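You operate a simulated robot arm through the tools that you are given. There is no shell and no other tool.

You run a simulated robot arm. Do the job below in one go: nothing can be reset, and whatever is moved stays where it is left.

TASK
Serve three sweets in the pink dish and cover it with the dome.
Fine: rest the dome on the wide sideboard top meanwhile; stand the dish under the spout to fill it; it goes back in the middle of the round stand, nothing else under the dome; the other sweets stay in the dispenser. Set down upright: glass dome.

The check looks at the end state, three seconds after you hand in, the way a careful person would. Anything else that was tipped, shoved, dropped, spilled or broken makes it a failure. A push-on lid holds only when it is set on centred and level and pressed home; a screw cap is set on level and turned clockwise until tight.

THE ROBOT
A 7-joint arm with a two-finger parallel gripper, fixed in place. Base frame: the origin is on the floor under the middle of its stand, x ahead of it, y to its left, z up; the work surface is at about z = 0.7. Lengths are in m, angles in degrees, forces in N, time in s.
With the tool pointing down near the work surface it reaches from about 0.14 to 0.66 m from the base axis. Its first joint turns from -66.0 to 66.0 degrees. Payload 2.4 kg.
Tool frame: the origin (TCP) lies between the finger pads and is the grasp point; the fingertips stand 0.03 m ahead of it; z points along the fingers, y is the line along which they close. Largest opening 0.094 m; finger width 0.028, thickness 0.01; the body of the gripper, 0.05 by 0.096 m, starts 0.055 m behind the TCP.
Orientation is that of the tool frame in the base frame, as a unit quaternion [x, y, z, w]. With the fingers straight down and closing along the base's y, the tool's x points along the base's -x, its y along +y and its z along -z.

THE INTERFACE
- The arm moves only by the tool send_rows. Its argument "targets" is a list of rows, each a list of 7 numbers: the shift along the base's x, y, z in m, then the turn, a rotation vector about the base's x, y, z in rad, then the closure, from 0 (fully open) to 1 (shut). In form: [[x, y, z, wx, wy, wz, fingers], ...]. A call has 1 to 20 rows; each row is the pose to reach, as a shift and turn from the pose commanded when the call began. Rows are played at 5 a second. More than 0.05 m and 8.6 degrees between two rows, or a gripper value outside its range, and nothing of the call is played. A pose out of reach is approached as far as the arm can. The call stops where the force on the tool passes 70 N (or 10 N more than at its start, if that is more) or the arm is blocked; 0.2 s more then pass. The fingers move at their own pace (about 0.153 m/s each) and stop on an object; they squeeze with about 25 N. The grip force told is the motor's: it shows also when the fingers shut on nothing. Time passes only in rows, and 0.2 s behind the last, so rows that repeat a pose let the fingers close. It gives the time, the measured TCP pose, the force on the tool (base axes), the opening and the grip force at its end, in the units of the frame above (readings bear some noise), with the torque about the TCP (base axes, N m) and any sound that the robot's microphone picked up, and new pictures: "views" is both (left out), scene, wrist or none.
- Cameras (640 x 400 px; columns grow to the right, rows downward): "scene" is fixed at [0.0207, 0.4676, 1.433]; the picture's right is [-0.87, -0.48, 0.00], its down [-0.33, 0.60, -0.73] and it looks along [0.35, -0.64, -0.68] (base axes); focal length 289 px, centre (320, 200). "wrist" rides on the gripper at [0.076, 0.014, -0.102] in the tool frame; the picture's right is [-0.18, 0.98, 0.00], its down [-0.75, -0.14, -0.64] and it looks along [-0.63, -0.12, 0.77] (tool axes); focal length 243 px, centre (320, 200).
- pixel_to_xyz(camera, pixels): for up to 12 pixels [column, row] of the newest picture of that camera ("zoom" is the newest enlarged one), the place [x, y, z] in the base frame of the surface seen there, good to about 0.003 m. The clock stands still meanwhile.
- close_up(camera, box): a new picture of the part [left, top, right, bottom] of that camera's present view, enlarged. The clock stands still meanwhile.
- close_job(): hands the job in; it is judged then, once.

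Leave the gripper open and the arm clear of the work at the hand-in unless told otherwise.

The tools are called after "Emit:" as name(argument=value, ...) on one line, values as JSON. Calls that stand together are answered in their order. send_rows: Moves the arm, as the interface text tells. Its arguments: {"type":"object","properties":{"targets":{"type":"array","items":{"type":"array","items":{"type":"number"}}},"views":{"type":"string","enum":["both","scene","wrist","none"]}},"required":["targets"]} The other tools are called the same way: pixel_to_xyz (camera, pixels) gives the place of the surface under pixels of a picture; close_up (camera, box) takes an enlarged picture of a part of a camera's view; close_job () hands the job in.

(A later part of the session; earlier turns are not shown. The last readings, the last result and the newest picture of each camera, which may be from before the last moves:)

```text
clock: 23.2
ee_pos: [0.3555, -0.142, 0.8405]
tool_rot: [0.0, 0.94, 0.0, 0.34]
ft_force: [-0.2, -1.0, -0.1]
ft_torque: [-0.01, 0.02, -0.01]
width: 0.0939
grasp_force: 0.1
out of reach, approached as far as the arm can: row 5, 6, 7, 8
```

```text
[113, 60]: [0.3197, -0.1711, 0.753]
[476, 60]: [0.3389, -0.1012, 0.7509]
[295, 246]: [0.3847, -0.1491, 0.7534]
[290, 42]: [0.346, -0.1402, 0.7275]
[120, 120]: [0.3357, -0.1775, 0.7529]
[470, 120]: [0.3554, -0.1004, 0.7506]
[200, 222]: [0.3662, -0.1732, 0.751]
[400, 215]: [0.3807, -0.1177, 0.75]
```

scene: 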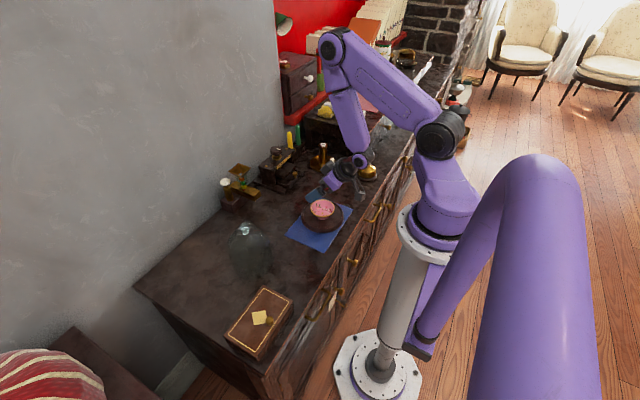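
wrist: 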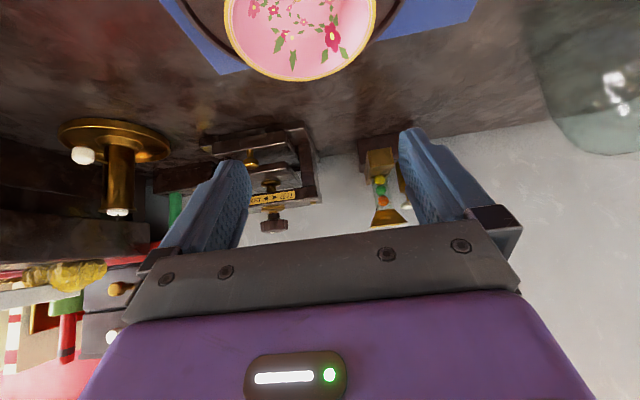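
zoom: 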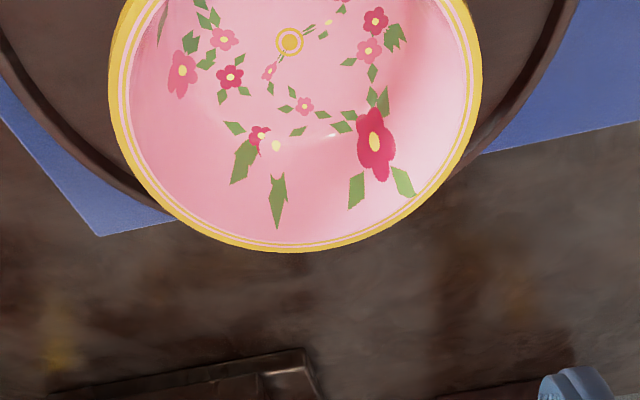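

The dish rim fits a circle centred (0.3455,-0.1388), radius 0.040; a 25° lean clears the hopper. I'll go to 25° above the dish and see where I end up.

Emit:
send_rows(targets=[[0, 0, 0, 0, 0.09, 0, 0], [0, 0, 0, 0, 0.18, 0, 0], [0, 0, 0, 0, 0.262, 0, 0], [0, 0, 0, 0, 0.262, 0, 0]], views="wrist")

```text
clock: 24.2
ee_pos: [0.3543, -0.14, 0.841]
tool_rot: [-0.001, 0.977, 0.001, 0.215]
ft_force: [0.3, 0.4, 0.3]
ft_torque: [0.0, 0.0, -0.01]
width: 0.0939
grasp_force: 0.0
```

wrist: 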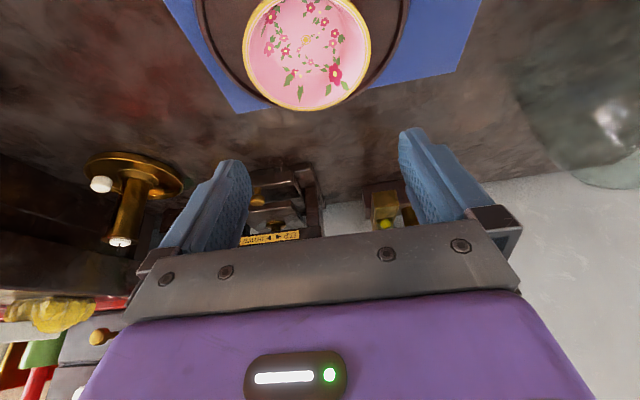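

Now at (0.354,-0.140,0.841), 25° lean. I'll shift over the dish centre and come down to z 0.80 to check alignment.

Emit:
send_rows(targets=[[-0.007, 0.001, -0.01, 0, 0, 0, 0], [-0.0138, 0.002, -0.025, 0, 0, 0, 0], [-0.0138, 0.002, -0.04, 0, 0, 0, 0], [-0.0138, 0.002, -0.04, 0, 0, 0, 0]], views="both")

Emit:
close_up(camera="scene", box=[290, 150, 370, 240])

```text
clock: 25.2
ee_pos: [0.3405, -0.1393, 0.8027]
tool_rot: [-0.001, 0.976, 0.0, 0.216]
ft_force: [0.7, -0.2, 0.0]
ft_torque: [0.02, -0.01, -0.05]
width: 0.0941
grasp_force: 0.2
```

scene: 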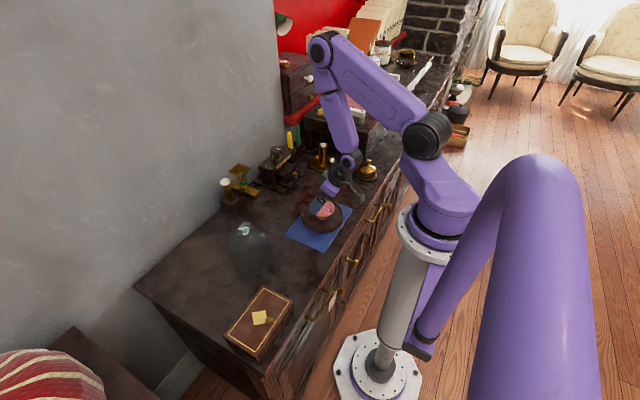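
wrist: 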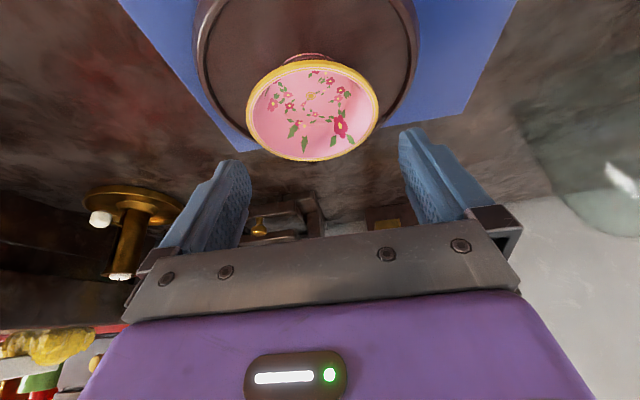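

```text
4.44 times, centred on (330, 195) of scene
```

zoom: 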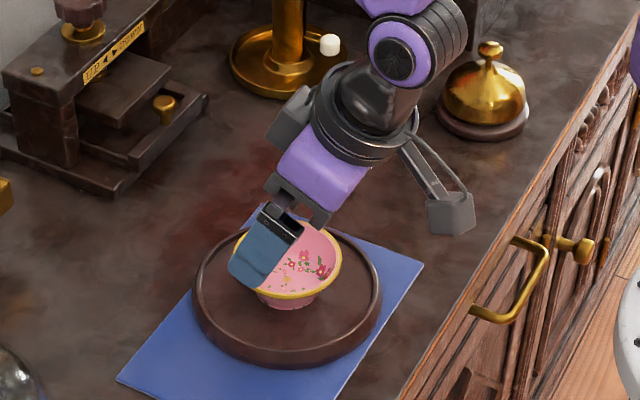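

The dish sits between the fingers, slightly left of centre in the wrist image (rim from column 247 to 379). I'll measure the rim extremes for a precise sideways centre.

Emit:
close_up(camera="wrist", box=[220, 40, 420, 180])

Emit:
pixel_to_xyz(camera="wrist", pixels=[[248, 100], [249, 110], [251, 90], [377, 97], [376, 105], [377, 90], [310, 159], [295, 157], [325, 157], [312, 97], [270, 145], [355, 140]])

```text
2.86 times, centred on (320, 110) of wrist
```

zoom: 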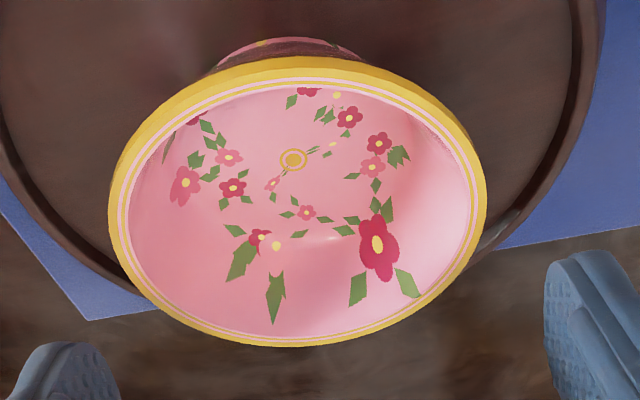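

```text
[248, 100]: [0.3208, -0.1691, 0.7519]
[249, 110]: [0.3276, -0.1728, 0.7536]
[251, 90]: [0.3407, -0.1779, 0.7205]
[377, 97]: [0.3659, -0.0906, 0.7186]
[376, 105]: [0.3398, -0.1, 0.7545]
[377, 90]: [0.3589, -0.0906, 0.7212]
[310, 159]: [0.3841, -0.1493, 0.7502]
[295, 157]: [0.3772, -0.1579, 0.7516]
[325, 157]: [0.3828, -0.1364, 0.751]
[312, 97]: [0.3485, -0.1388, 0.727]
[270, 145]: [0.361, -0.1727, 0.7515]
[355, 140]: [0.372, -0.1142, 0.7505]
```

The centre fits (0.345,-0.139), within a millimetre or two of the gripper's line. I'll lower around the dish to TCP z about 0.761 with fingers open.

Emit:
send_rows(targets=[[0, 0, -0.012, 0, 0, 0, 0], [0, 0, -0.024, 0, 0, 0, 0], [0, 0, -0.034, 0, 0, 0, 0], [0, 0, -0.04, 0, 0, 0, 0], [0, 0, -0.041, 0, 0, 0, 0]], views="both")

Emit:
close_up(camera="scene", box=[290, 160, 370, 240])

```text
clock: 26.4
ee_pos: [0.3413, -0.1374, 0.7588]
tool_rot: [-0.001, 0.976, 0.0, 0.217]
ft_force: [0.0, 0.0, -0.5]
ft_torque: [-0.03, 0.01, 0.0]
width: 0.0938
grasp_force: 0.1
```

scene: 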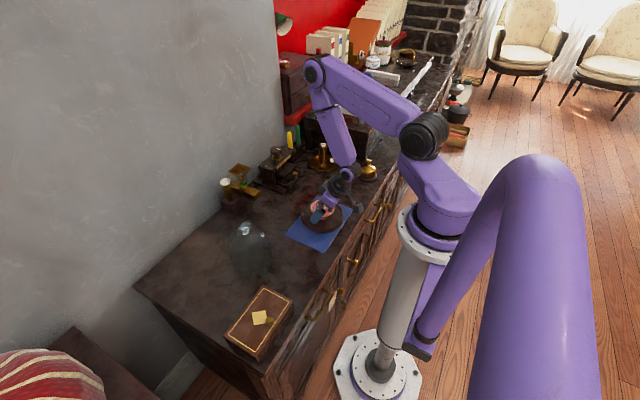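
wrist: 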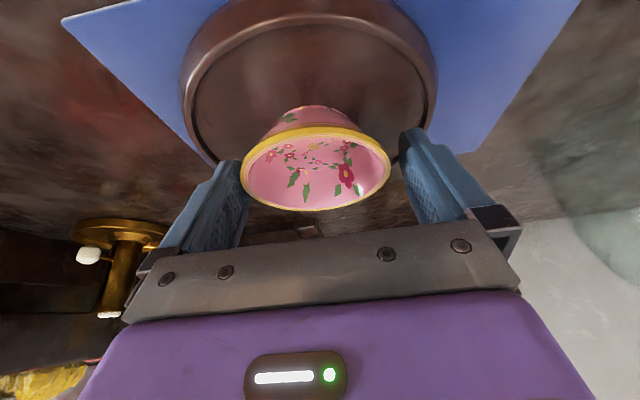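

```text
5.00 times, centred on (330, 200) of scene
```

zoom: 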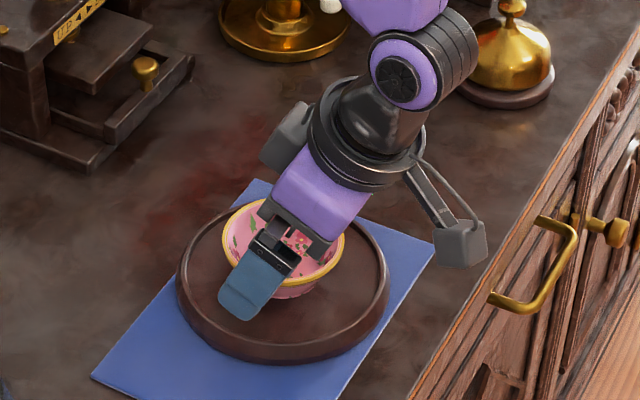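

The dish looks about 3 mm nearer the left finger. I'll shift the gripper 3 mm in -y and then close gently on the rim.

Emit:
send_rows(targets=[[0, -0.003, 0.001, 0, 0, 0, 0], [0, -0.003, 0.001, 0, 0, 0, 0.1], [0, -0.003, 0.001, 0, 0, 0, 0.2], [0, -0.003, 0.001, 0, 0, 0, 0.4], [0, -0.003, 0.001, 0, 0, 0, 0.6], [0, -0.003, 0.001, 0, 0, 0, 0.6]], views="both")

Emit:
close_up(camera="scene", box=[290, 160, 370, 240])

```text
clock: 27.8
ee_pos: [0.3421, -0.1391, 0.7593]
tool_rot: [0.0, 0.976, 0.0, 0.216]
ft_force: [-0.3, -0.5, 0.5]
ft_torque: [-0.01, 0.0, 0.01]
width: 0.0801
grasp_force: 24.7
```

scene: 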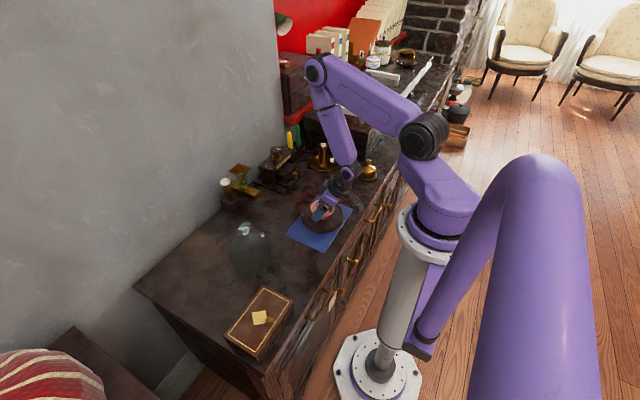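
wrist: 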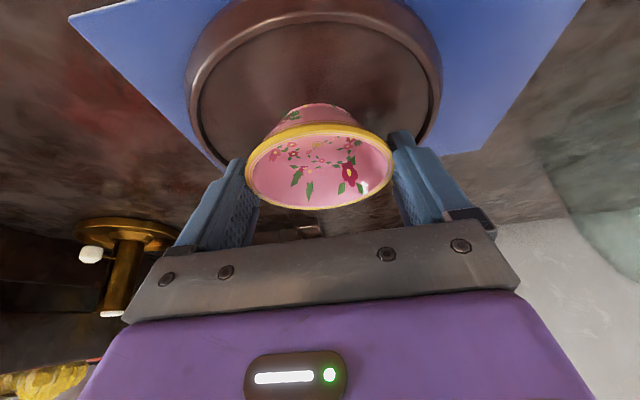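

```text
5.00 times, centred on (330, 200) of scene
```

zoom: 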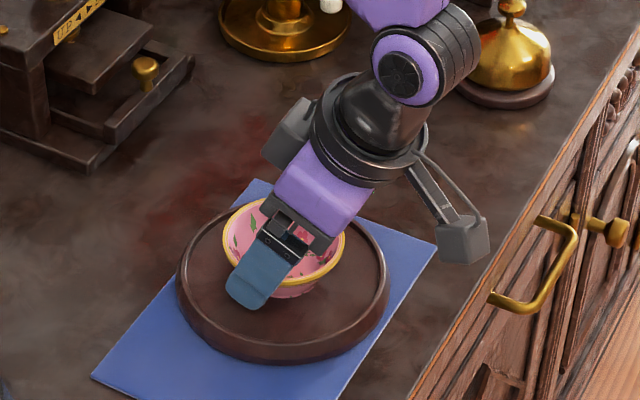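

The fingers hold the rim at 0.080 m, 24.7 N. I'll lift 2 cm with full closure commanded and check that the dish stays level.

Emit:
send_rows(targets=[[0, 0, 0.002, 0, 0, 0, 0.6], [0, 0, 0.006, 0, 0, 0, 0.6], [0, 0, 0.012, 0, 0, 0, 0.6], [0, 0, 0.02, 0, 0, 0, 0.6], [0, 0, 0.02, 0, 0, 0, 0.6]], views="both")

Emit:
close_up(camera="scene", box=[290, 160, 370, 240])

```text
clock: 29.0
ee_pos: [0.34, -0.141, 0.7804]
tool_rot: [0.0, 0.976, -0.001, 0.217]
ft_force: [-0.1, 0.4, -0.5]
ft_torque: [-0.01, 0.02, 0.03]
width: 0.0805
grasp_force: 25.4
```

scene: 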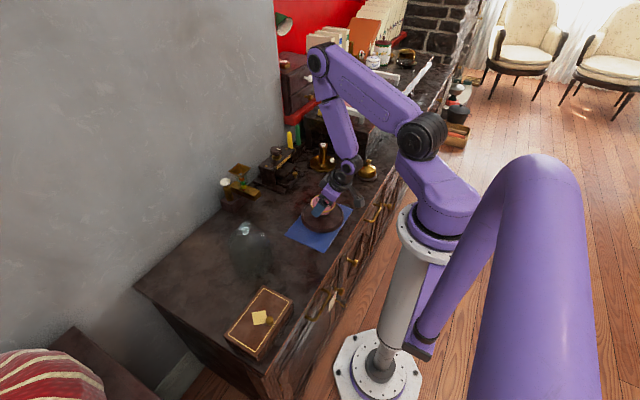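
wrist: 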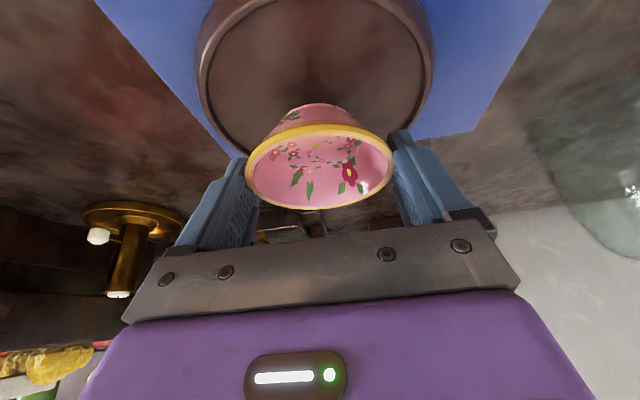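

```text
5.00 times, centred on (330, 200) of scene
```

zoom: 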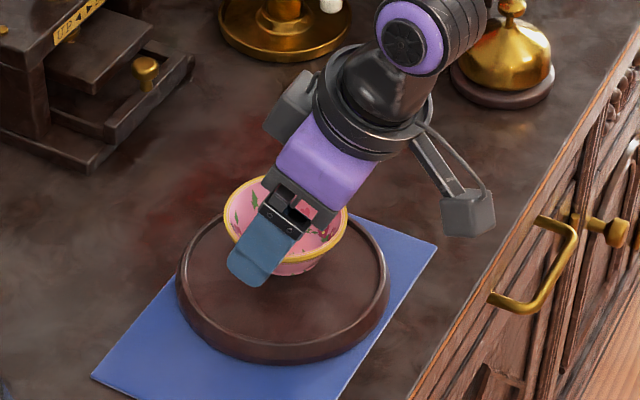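

The dish lifted cleanly and level. Before carrying it I check the press's near corners and the free lane in front of the spout.

Emit:
pixel_to_xyz(camera="scene", pixels=[[283, 193], [253, 181], [254, 177], [275, 190], [262, 190], [270, 200], [288, 184], [240, 205], [279, 172], [265, 168], [277, 166], [300, 200]])

```text
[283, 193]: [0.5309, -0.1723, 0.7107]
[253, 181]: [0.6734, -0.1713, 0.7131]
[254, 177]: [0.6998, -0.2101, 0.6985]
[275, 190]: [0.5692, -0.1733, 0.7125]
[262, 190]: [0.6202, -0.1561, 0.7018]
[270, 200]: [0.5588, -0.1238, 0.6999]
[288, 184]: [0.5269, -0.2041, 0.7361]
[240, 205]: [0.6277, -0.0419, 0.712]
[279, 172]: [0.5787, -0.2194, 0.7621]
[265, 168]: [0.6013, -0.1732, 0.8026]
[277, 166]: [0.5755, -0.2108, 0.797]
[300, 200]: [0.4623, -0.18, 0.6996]
```

The press stays beyond y -0.172, so the lane is free. I'll carry the dish at height to about (0.50,-0.074), in front of the spout.

Emit:
send_rows(targets=[[0, 0, 0.012, 0, 0, 0, 0.6], [0.005, 0.002, 0.022, 0, 0, 0, 0.6], [0.02, 0.008, 0.025, 0, 0, 0, 0.6], [0.042, 0.017, 0.025, 0, 0, 0, 0.6], [0.066, 0.027, 0.025, 0, 0, 0, 0.6], [0.09, 0.037, 0.025, 0, 0, 0, 0.6], [0.112, 0.047, 0.025, 0, 0, 0, 0.6], [0.132, 0.056, 0.025, 0, 0, 0, 0.6], [0.147, 0.063, 0.025, 0, 0, 0, 0.6], [0.156, 0.067, 0.025, 0, 0, 0, 0.6], [0.159, 0.0675, 0.025, 0, 0, 0, 0.6], [0.159, 0.0675, 0.025, 0, 0, 0, 0.6]], views="both")

Emit:
close_up(camera="scene", box=[215, 140, 325, 230])

```text
clock: 31.6
ee_pos: [0.501, -0.0735, 0.807]
tool_rot: [0.0, 0.976, 0.001, 0.216]
ft_force: [-0.2, 0.0, -1.3]
ft_torque: [0.0, -0.02, -0.01]
width: 0.0803
grasp_force: 24.7
```

scene: 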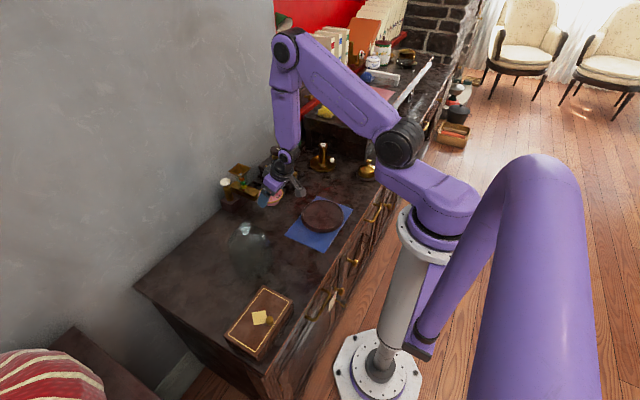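
wrist: 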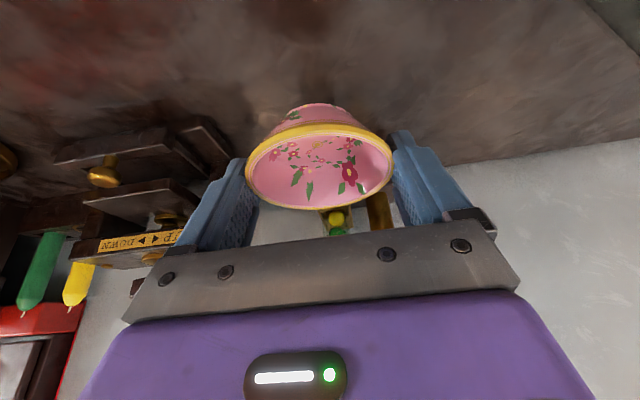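

```text
4.44 times, centred on (270, 185) of scene
```

zoom: 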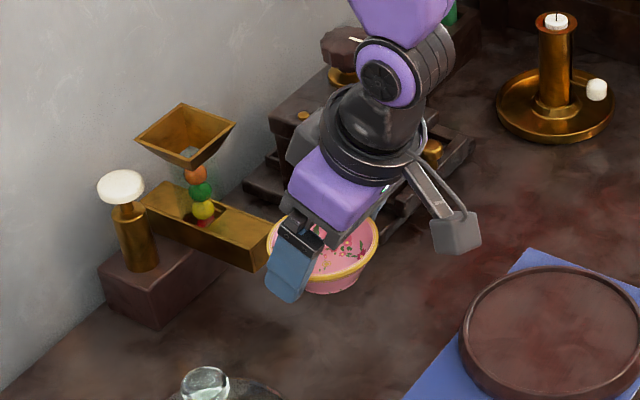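

Position is (0.501,-0.0735,0.807). I'll lower so the dish foot is about 6 mm above the wood, still short of the spout.

Emit:
send_rows(targets=[[0, 0, -0.02, 0, 0, 0, 0.6], [0, 0, -0.04, 0, 0, 0, 0.6], [0, 0, -0.054, 0, 0, 0, 0.6], [0, 0, -0.06, 0, 0, 0, 0.6], [0, 0, -0.06, 0, 0, 0, 0.6]], views="both")

Emit:
close_up(camera="scene", box=[215, 140, 325, 230])

```text
clock: 32.8
ee_pos: [0.4995, -0.073, 0.7442]
tool_rot: [0.0, 0.976, 0.0, 0.216]
ft_force: [0.0, -0.7, -0.8]
ft_torque: [0.01, 0.02, -0.01]
width: 0.0801
grasp_force: 24.5
```

scene: 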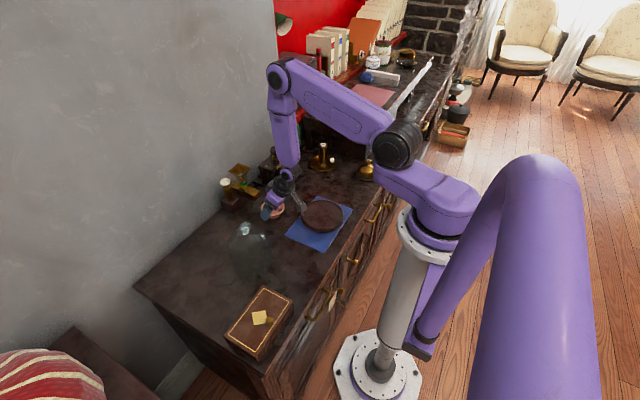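
wrist: 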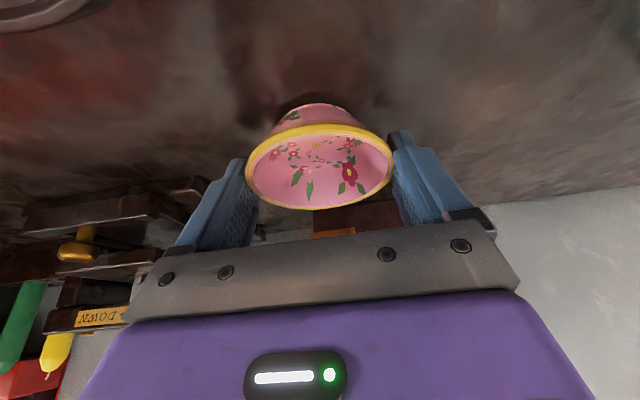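

```text
4.44 times, centred on (270, 185) of scene
```

zoom: 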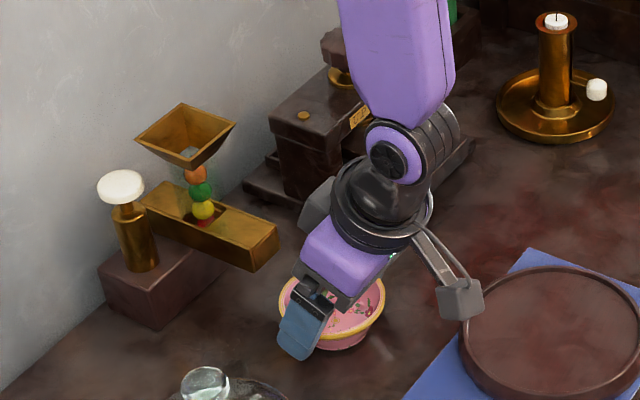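

I see the dish low and level in front of the spout. I'll slide it forward under the channel in small steps to TCP x about 0.573.

Emit:
send_rows(targets=[[0.012, -0.001, 0, 0, 0, 0, 0.6], [0.026, -0.001, 0, 0, 0, 0, 0.6], [0.04, -0.001, 0, 0, 0, 0, 0.6], [0.054, -0.001, 0, 0, 0, 0, 0.6], [0.066, -0.001, 0, 0, 0, 0, 0.6], [0.073, -0.001, 0, 0, 0, 0, 0.6], [0.073, -0.001, 0, 0, 0, 0, 0.6]], views="both")

Emit:
close_up(camera="scene", box=[215, 140, 325, 230])

Emit:
close_up(camera="wrist", box=[220, 80, 420, 260])

```text
clock: 34.4
ee_pos: [0.5725, -0.0747, 0.7442]
tool_rot: [0.0, 0.976, 0.0, 0.216]
ft_force: [0.5, 0.4, -0.4]
ft_torque: [0.04, 0.0, -0.03]
width: 0.0801
grasp_force: 25.2
```

scene: 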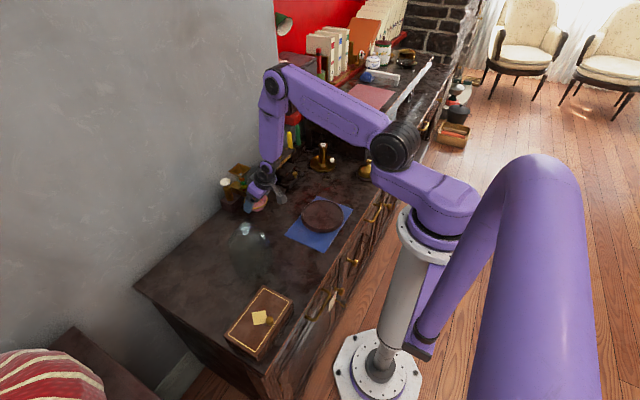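
wrist: 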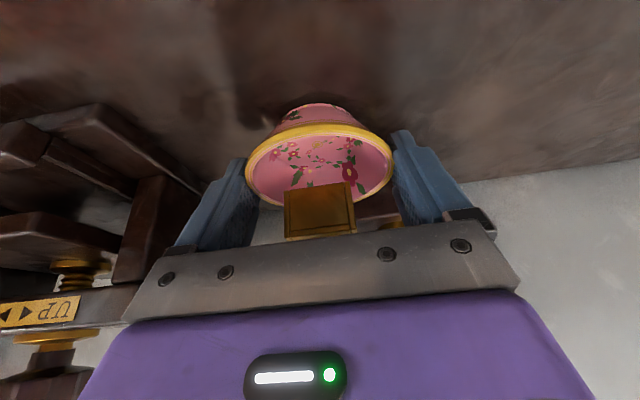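

```text
4.44 times, centred on (270, 185) of scene
```

zoom: 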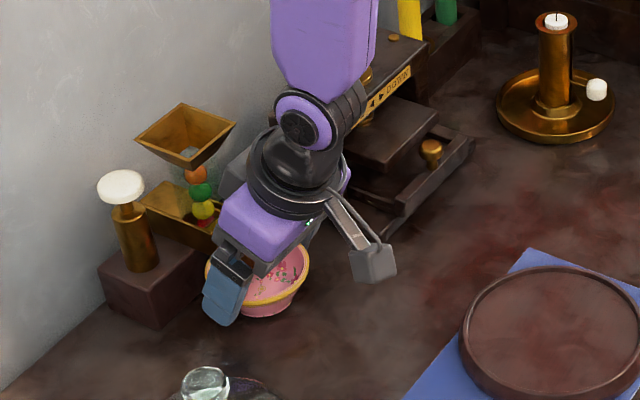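

```text
2.22 times, centred on (320, 170) of wrist
```

zoom: 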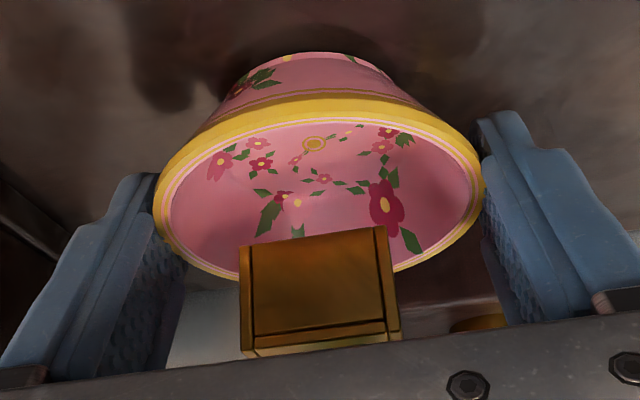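

The channel front (zoom (320,290)) is in line with the dish. I'll measure the dish centre, rim and channel edges.

Emit:
pixel_to_xyz(camera="zoom", pixels=[[315, 145], [240, 265], [385, 250], [250, 245], [380, 230], [165, 190], [478, 200], [200, 255], [440, 255], [315, 110], [450, 300], [320, 60]])

Emit:
close_up(camera="scene", box=[225, 165, 295, 225])

```text
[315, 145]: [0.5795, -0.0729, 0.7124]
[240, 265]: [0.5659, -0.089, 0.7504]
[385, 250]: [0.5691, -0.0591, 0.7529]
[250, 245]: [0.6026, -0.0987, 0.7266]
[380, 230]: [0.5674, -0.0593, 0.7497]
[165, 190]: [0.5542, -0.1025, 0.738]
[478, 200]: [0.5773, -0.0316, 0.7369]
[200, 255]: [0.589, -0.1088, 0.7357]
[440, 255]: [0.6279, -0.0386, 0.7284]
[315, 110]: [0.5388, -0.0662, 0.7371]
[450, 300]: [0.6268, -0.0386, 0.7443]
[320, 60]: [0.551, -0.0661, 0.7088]
```

```text
6.67 times, centred on (260, 195) of scene
```

zoom: 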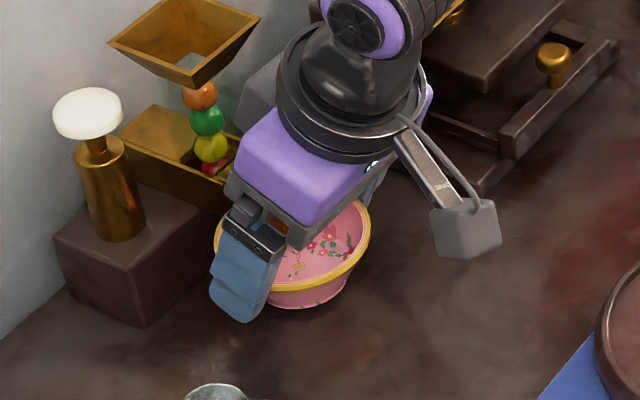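

Dish centre is at (0.5785,-0.073), rim 8 mm short of the block. I'll go 3 mm further in, then creep down to the wood.

Emit:
send_rows(targets=[[0.003, -0.0005, 0, 0, 0, 0, 0.6], [0.003, -0.0005, -0.002, 0, 0, 0, 0.6], [0.003, -0.0005, -0.0035, 0, 0, 0, 0.6], [0.003, -0.0005, -0.0035, 0, 0, 0, 0.6]], views="none")

```text
clock: 35.4
ee_pos: [0.5755, -0.0739, 0.7423]
tool_rot: [0.001, 0.976, -0.001, 0.216]
ft_force: [0.0, -0.4, -0.8]
ft_torque: [-0.03, 0.0, 0.01]
width: 0.0802
grasp_force: 25.0
```

No contact yet at z 0.742. Another 2 mm down.

Emit:
send_rows(targets=[[0, 0, -0.001, 0, 0, 0, 0.6], [0, 0, -0.002, 0, 0, 0, 0.6], [0, 0, -0.002, 0, 0, 0, 0.6]], views="none")

```text
clock: 36.2
ee_pos: [0.5752, -0.0752, 0.7401]
tool_rot: [0.0, 0.976, -0.001, 0.217]
ft_force: [-1.6, 1.0, 4.5]
ft_torque: [0.06, 0.08, 0.04]
width: 0.08
grasp_force: 24.9
```

Contact at +4.5 N: the dish stands on the wood at TCP z 0.740. I'll open the fingers.

Emit:
send_rows(targets=[[0, 0, 0.0005, 0, 0, 0, 0.4], [0, 0, 0.0005, 0, 0, 0, 0.1], [0, 0, 0.0005, 0, 0, 0, 0], [0, 0, 0.0005, 0, 0, 0, 0]], views="both")

Emit:
close_up(camera="wrist", box=[220, 80, 420, 260])

```text
clock: 37.2
ee_pos: [0.5757, -0.0755, 0.7406]
tool_rot: [0.0, 0.977, 0.001, 0.215]
ft_force: [0.0, 0.2, 0.6]
ft_torque: [-0.01, -0.04, -0.01]
width: 0.094
grasp_force: 0.1
```

scene: 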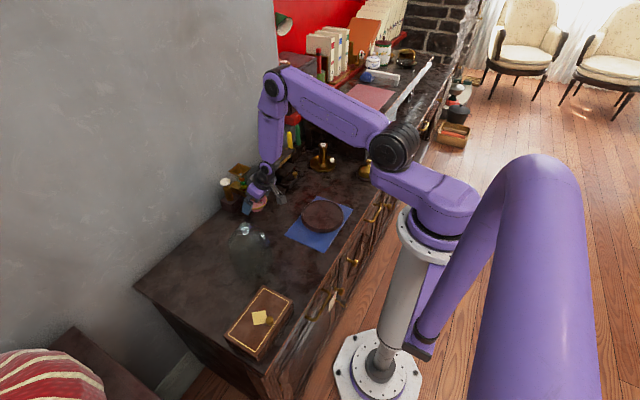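
wrist: 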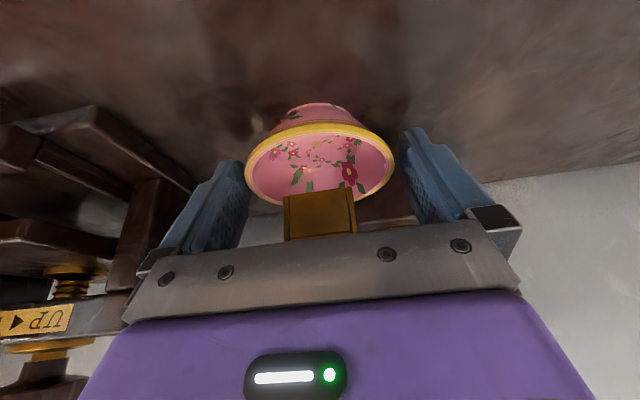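

```text
2.22 times, centred on (320, 170) of wrist
```

zoom: 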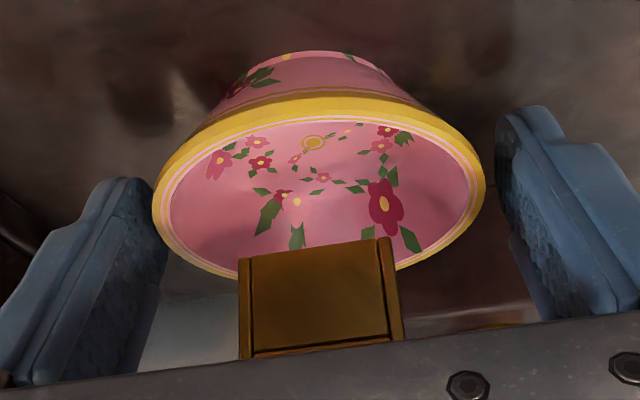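

The dish stands free, fingers clear on both sides. I'll withdraw back and up along the finger direction.

Emit:
send_rows(targets=[[-0.0042, 0, 0.0091, 0, 0, 0, 0], [-0.0127, 0, 0.0272, 0, 0, 0, 0], [-0.0254, 0, 0.0544, 0, 0, 0, 0], [-0.038, 0, 0.0815, 0, 0, 0, 0], [-0.052, 0, 0.115, 0, 0, 0, 0], [-0.065, 0, 0.15, 0, 0, 0, 0], [-0.068, 0, 0.16, 0, 0, 0, 0]], views="both")

Emit:
close_up(camera="scene", box=[215, 140, 325, 230])

```text
clock: 38.8
ee_pos: [0.5089, -0.0759, 0.9006]
tool_rot: [-0.001, 0.976, 0.0, 0.217]
ft_force: [-0.9, 0.8, 0.2]
ft_torque: [-0.05, -0.02, 0.0]
width: 0.0943
grasp_force: 0.0
```

scene: 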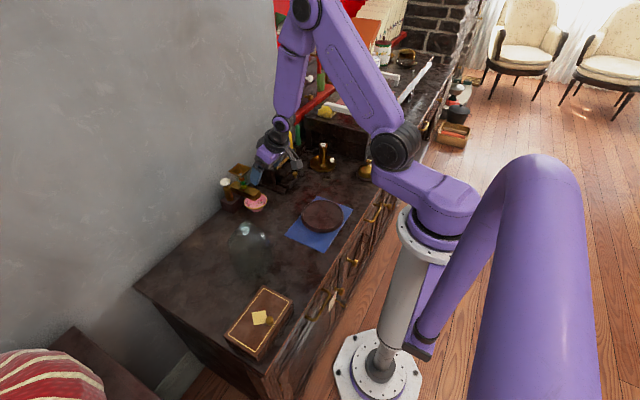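
wrist: 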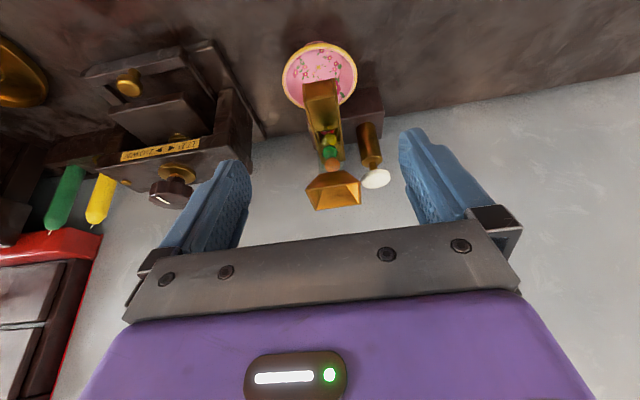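

```text
4.44 times, centred on (270, 185) of scene
```

zoom: 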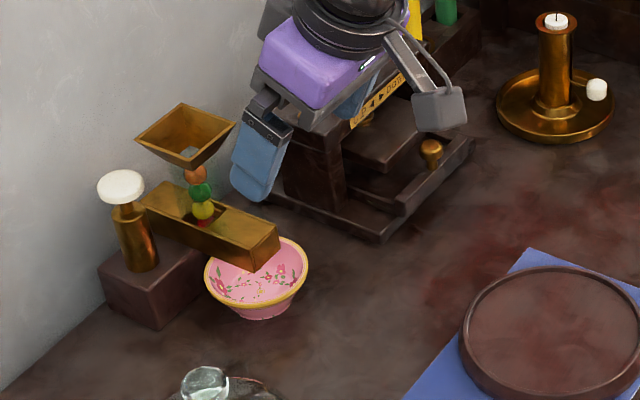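

The dish sits well under the spout end. Next the white button: I'll re-measure its cap (wrist (376,179)) and the wall behind it.

Emit:
close_up(camera="wrist", box=[270, 30, 410, 220])

Emit:
pixel_to_xyz(camera="wrist", pixels=[[376, 179], [365, 185], [387, 172], [376, 171], [376, 186], [375, 215], [330, 225], [334, 190], [310, 208], [360, 203], [320, 65], [340, 230]])

```text
2.11 times, centred on (340, 125) of wrist
```

zoom: 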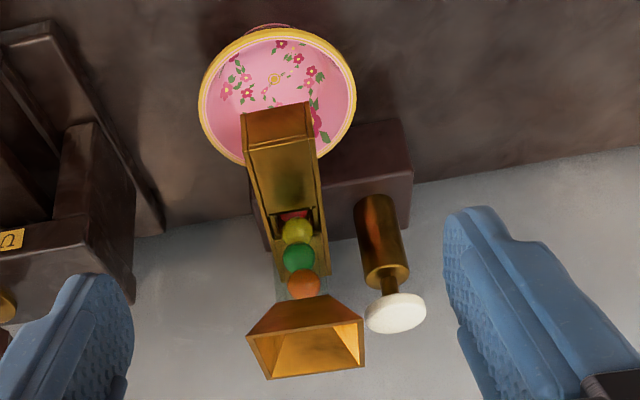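

```text
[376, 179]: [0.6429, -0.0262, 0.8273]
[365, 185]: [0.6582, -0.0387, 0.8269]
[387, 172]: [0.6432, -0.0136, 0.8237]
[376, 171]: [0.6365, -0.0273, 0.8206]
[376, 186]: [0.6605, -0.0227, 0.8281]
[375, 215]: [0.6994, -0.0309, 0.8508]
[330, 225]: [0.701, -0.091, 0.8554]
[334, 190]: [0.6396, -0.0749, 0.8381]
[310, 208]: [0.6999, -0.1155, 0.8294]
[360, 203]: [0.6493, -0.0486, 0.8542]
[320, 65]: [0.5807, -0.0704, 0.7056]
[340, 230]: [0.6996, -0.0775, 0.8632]
```

The wall is at x 0.70, the cap centre at (0.650,-0.026), top z 0.829. I'll close the fingers and go above the button, keeping the 25° lean so the body stays off the wall.

Emit:
send_rows(targets=[[0, 0, 0.012, 0, 0, 0, 0.3], [0.01, 0.01, 0.02, 0, 0, 0, 0.7], [0.035, 0.025, 0.02, 0, 0, 0, 1], [0.065, 0.038, 0.02, 0, 0, 0, 1], [0.095, 0.046, 0.02, 0, 0, 0, 1], [0.12, 0.05, 0.018, 0, 0, 0, 1], [0.137, 0.05, 0.012, 0, 0, 0, 1], [0.141, 0.05, 0.005, 0, 0, 0, 1], [0.141, 0.05, 0, 0, 0, 0, 1], [0.141, 0.05, 0, 0, 0, 0, 1]], views="both")

Emit:
close_up(camera="scene", box=[205, 130, 295, 220])

```text
clock: 41.0
ee_pos: [0.6488, -0.0249, 0.9007]
tool_rot: [0.0, 0.976, 0.0, 0.217]
ft_force: [0.2, -0.3, -0.1]
ft_torque: [0.01, 0.01, -0.01]
width: 0.0
grasp_force: 25.0
```

scene: 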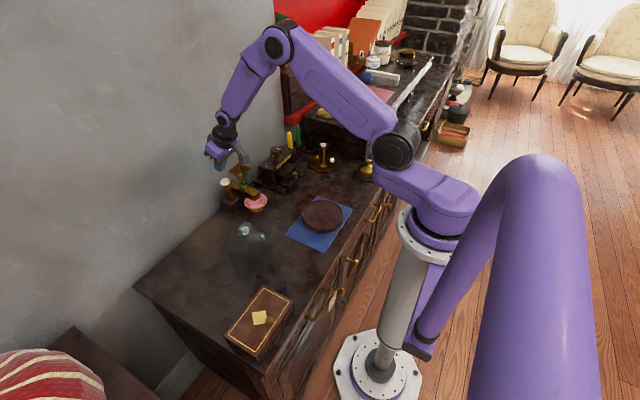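
wrist: 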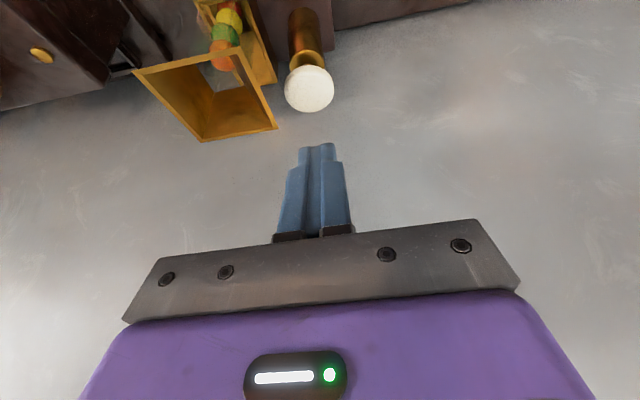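

```text
4.44 times, centred on (250, 175) of scene
```

zoom: 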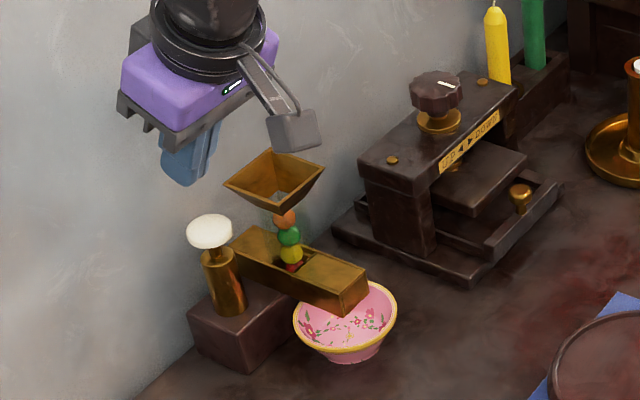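

The closed fingertips hang above the cap. I'll lower to just above it (tip about 5 mm over the cap).

Emit:
send_rows(targets=[[0.001, -0.0015, -0.012, 0, 0, 0, 1], [0.001, -0.0015, -0.024, 0, 0, 0, 1], [0.001, -0.0015, -0.032, 0, 0, 0, 1], [0.001, -0.0015, -0.035, 0, 0, 0, 1], [0.001, -0.0015, -0.035, 0, 0, 0, 1]], views="both")

Emit:
close_up(camera="scene", box=[205, 130, 295, 220])

```text
clock: 42.2
ee_pos: [0.6483, -0.0278, 0.8653]
tool_rot: [0.0, 0.976, -0.001, 0.217]
ft_force: [-0.5, 0.1, 0.4]
ft_torque: [-0.01, -0.01, 0.04]
width: 0.0
grasp_force: 24.4
```

scene: 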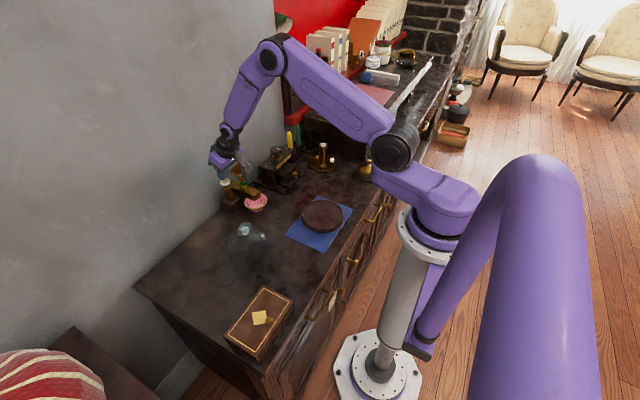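
wrist: 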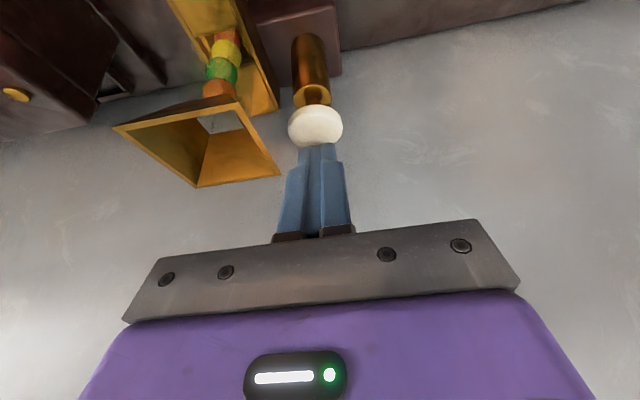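

```text
4.44 times, centred on (250, 175) of scene
```

zoom: 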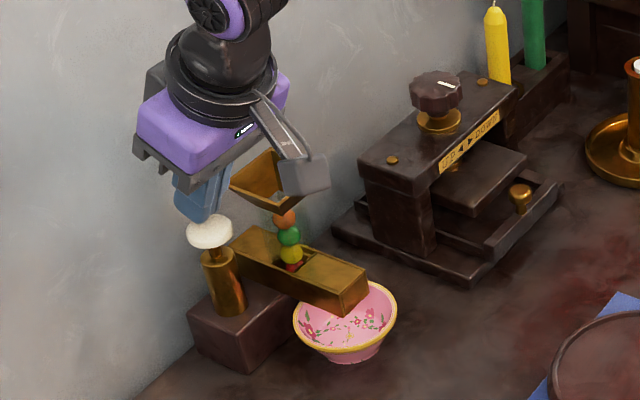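

The tip is just above the cap and the lane to the hopper is clear. I'll press down 6 mm in small steps and read force and sound.

Emit:
send_rows(targets=[[0, 0, -0.003, 0, 0, 0, 1], [0, 0, -0.006, 0, 0, 0, 1]], views="wrist")

```text
clock: 42.8
ee_pos: [0.6507, -0.0272, 0.8593]
tool_rot: [0.0, 0.976, 0.0, 0.216]
ft_force: [0.2, 0.2, 0.4]
ft_torque: [-0.01, 0.04, -0.01]
width: 0.0
grasp_force: 24.5
```

wrist: 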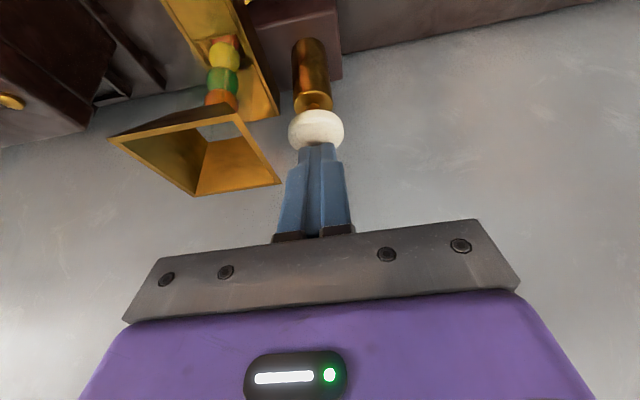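

No contact yet. Another 4 mm.

Emit:
send_rows(targets=[[0, 0, -0.002, 0, 0, 0, 1], [0, 0, -0.004, 0, 0, 0, 1]], views="wrist")

Emit:
close_up(camera="scene", box=[210, 150, 280, 220])

```text
clock: 43.4
ee_pos: [0.6513, -0.0262, 0.855]
tool_rot: [0.0, 0.976, 0.0, 0.217]
ft_force: [0.3, 0.2, 1.2]
ft_torque: [0.02, -0.02, 0.0]
width: 0.0002
grasp_force: 25.1
```

wrist: 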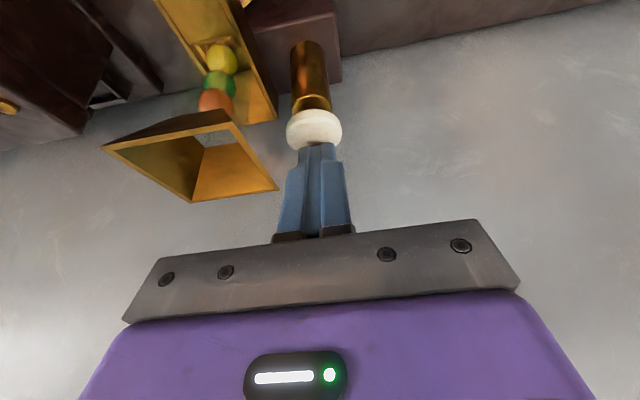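

```text
5.71 times, centred on (245, 185) of scene
```

zoom: 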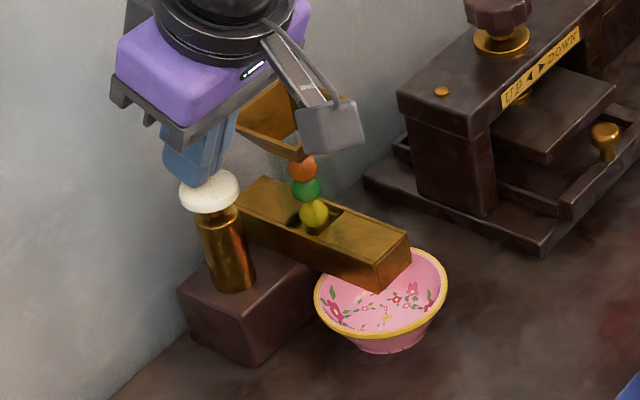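

The cap has begun to go down (1.2 N) and the red sweet has moved out of sight in the channel. I'll press further, 4 mm.

Emit:
send_rows(targets=[[0, 0, -0.002, 0, 0, 0, 1], [0, 0, -0.004, 0, 0, 0, 1]], views="wrist")

Emit:
close_up(camera="scene", box=[210, 150, 280, 220])

```text
clock: 44.0
ee_pos: [0.6501, -0.0258, 0.8518]
tool_rot: [0.0, 0.976, -0.001, 0.216]
ft_force: [0.2, 0.9, 2.9]
ft_torque: [0.03, 0.03, -0.01]
width: 0.0
grasp_force: 24.9
heard: click
```

wrist: 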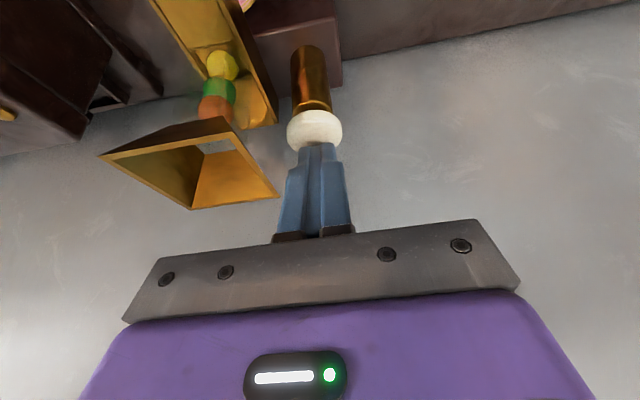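

```text
5.71 times, centred on (245, 185) of scene
```

zoom: 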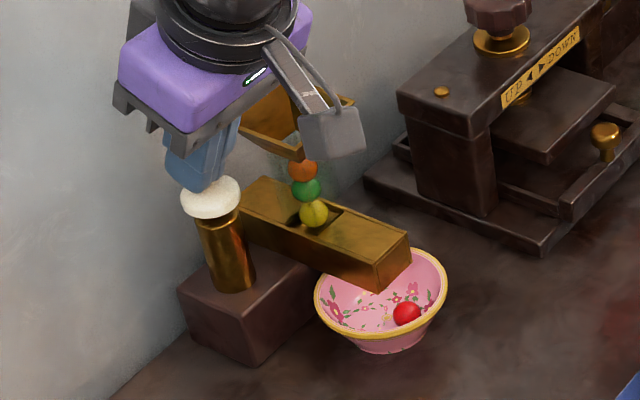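

A click, and the red sweet lies in the dish. I'll let the button up fully and wait for the next sweet to drop into place.

Emit:
send_rows(targets=[[0, 0, 0.003, 0, 0, 0, 1], [0, 0, 0.007, 0, 0, 0, 1], [0, 0, 0.014, 0, 0, 0, 1], [0, 0, 0.014, 0, 0, 0, 1], [0, 0, 0.014, 0, 0, 0, 1], [0, 0, 0.014, 0, 0, 0, 1]], views="wrist")

Emit:
close_up(camera="scene", box=[210, 150, 280, 220])

```text
clock: 45.4
ee_pos: [0.6507, -0.0259, 0.8652]
tool_rot: [0.0, 0.977, -0.001, 0.215]
ft_force: [-0.5, -0.9, -0.2]
ft_torque: [-0.02, 0.01, 0.01]
width: 0.0
grasp_force: 24.7
```

wrist: 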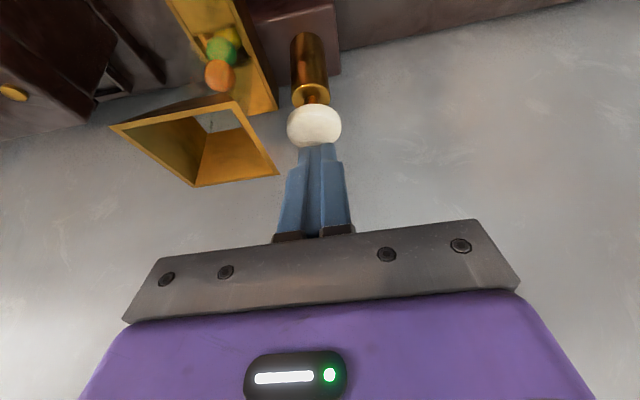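

```text
5.71 times, centred on (245, 185) of scene
```

zoom: 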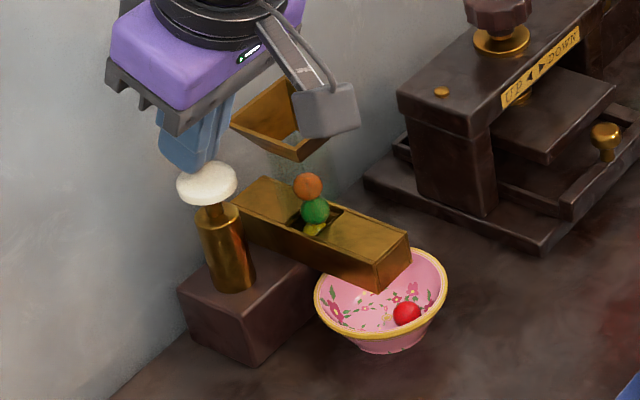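

The column dropped: yellow is next, with green and orange above. Second press, same depth.

Emit:
send_rows(targets=[[0, 0, -0.005, 0, 0, 0, 1], [0, 0, -0.009, 0, 0, 0, 1], [0, 0, -0.012, 0, 0, 0, 1], [0, 0, -0.014, 0, 0, 0, 1]], views="wrist")

Emit:
close_up(camera="scene", box=[210, 150, 280, 220])

```text
clock: 46.4
ee_pos: [0.6512, -0.0266, 0.8501]
tool_rot: [-0.001, 0.976, 0.0, 0.217]
ft_force: [-0.3, 0.4, 2.9]
ft_torque: [-0.01, -0.02, 0.02]
width: 0.0
grasp_force: 25.2
heard: click
```

wrist: 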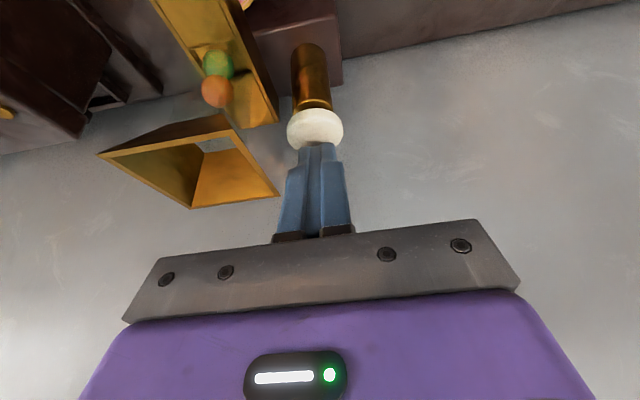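

```text
5.71 times, centred on (245, 185) of scene
```

zoom: 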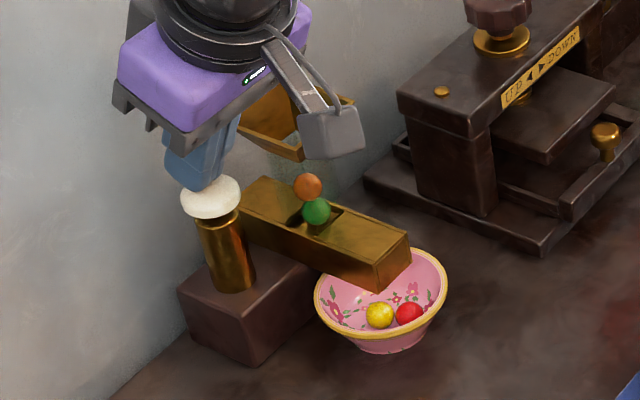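

Click again: yellow and red are now in the dish. I'll release the button and wait.

Emit:
send_rows(targets=[[0, 0, 0.003, 0, 0, 0, 1], [0, 0, 0.007, 0, 0, 0, 1], [0, 0, 0.014, 0, 0, 0, 1], [0, 0, 0.014, 0, 0, 0, 1], [0, 0, 0.014, 0, 0, 0, 1], [0, 0, 0.014, 0, 0, 0, 1]], views="wrist")

Emit:
close_up(camera="scene", box=[210, 150, 280, 220])

```text
clock: 47.8
ee_pos: [0.6492, -0.0267, 0.8634]
tool_rot: [-0.001, 0.977, 0.001, 0.215]
ft_force: [-0.7, 0.7, -0.5]
ft_torque: [-0.04, -0.02, -0.01]
width: 0.0
grasp_force: 25.2
```

wrist: 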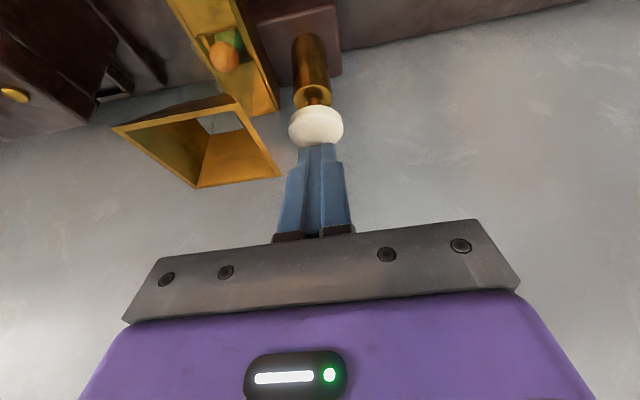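

```text
5.71 times, centred on (245, 185) of scene
```

zoom: 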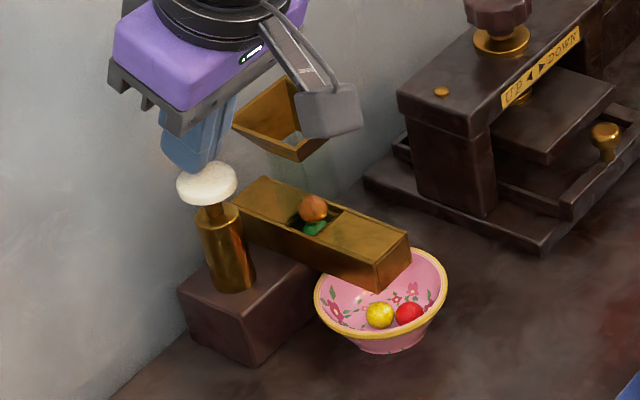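

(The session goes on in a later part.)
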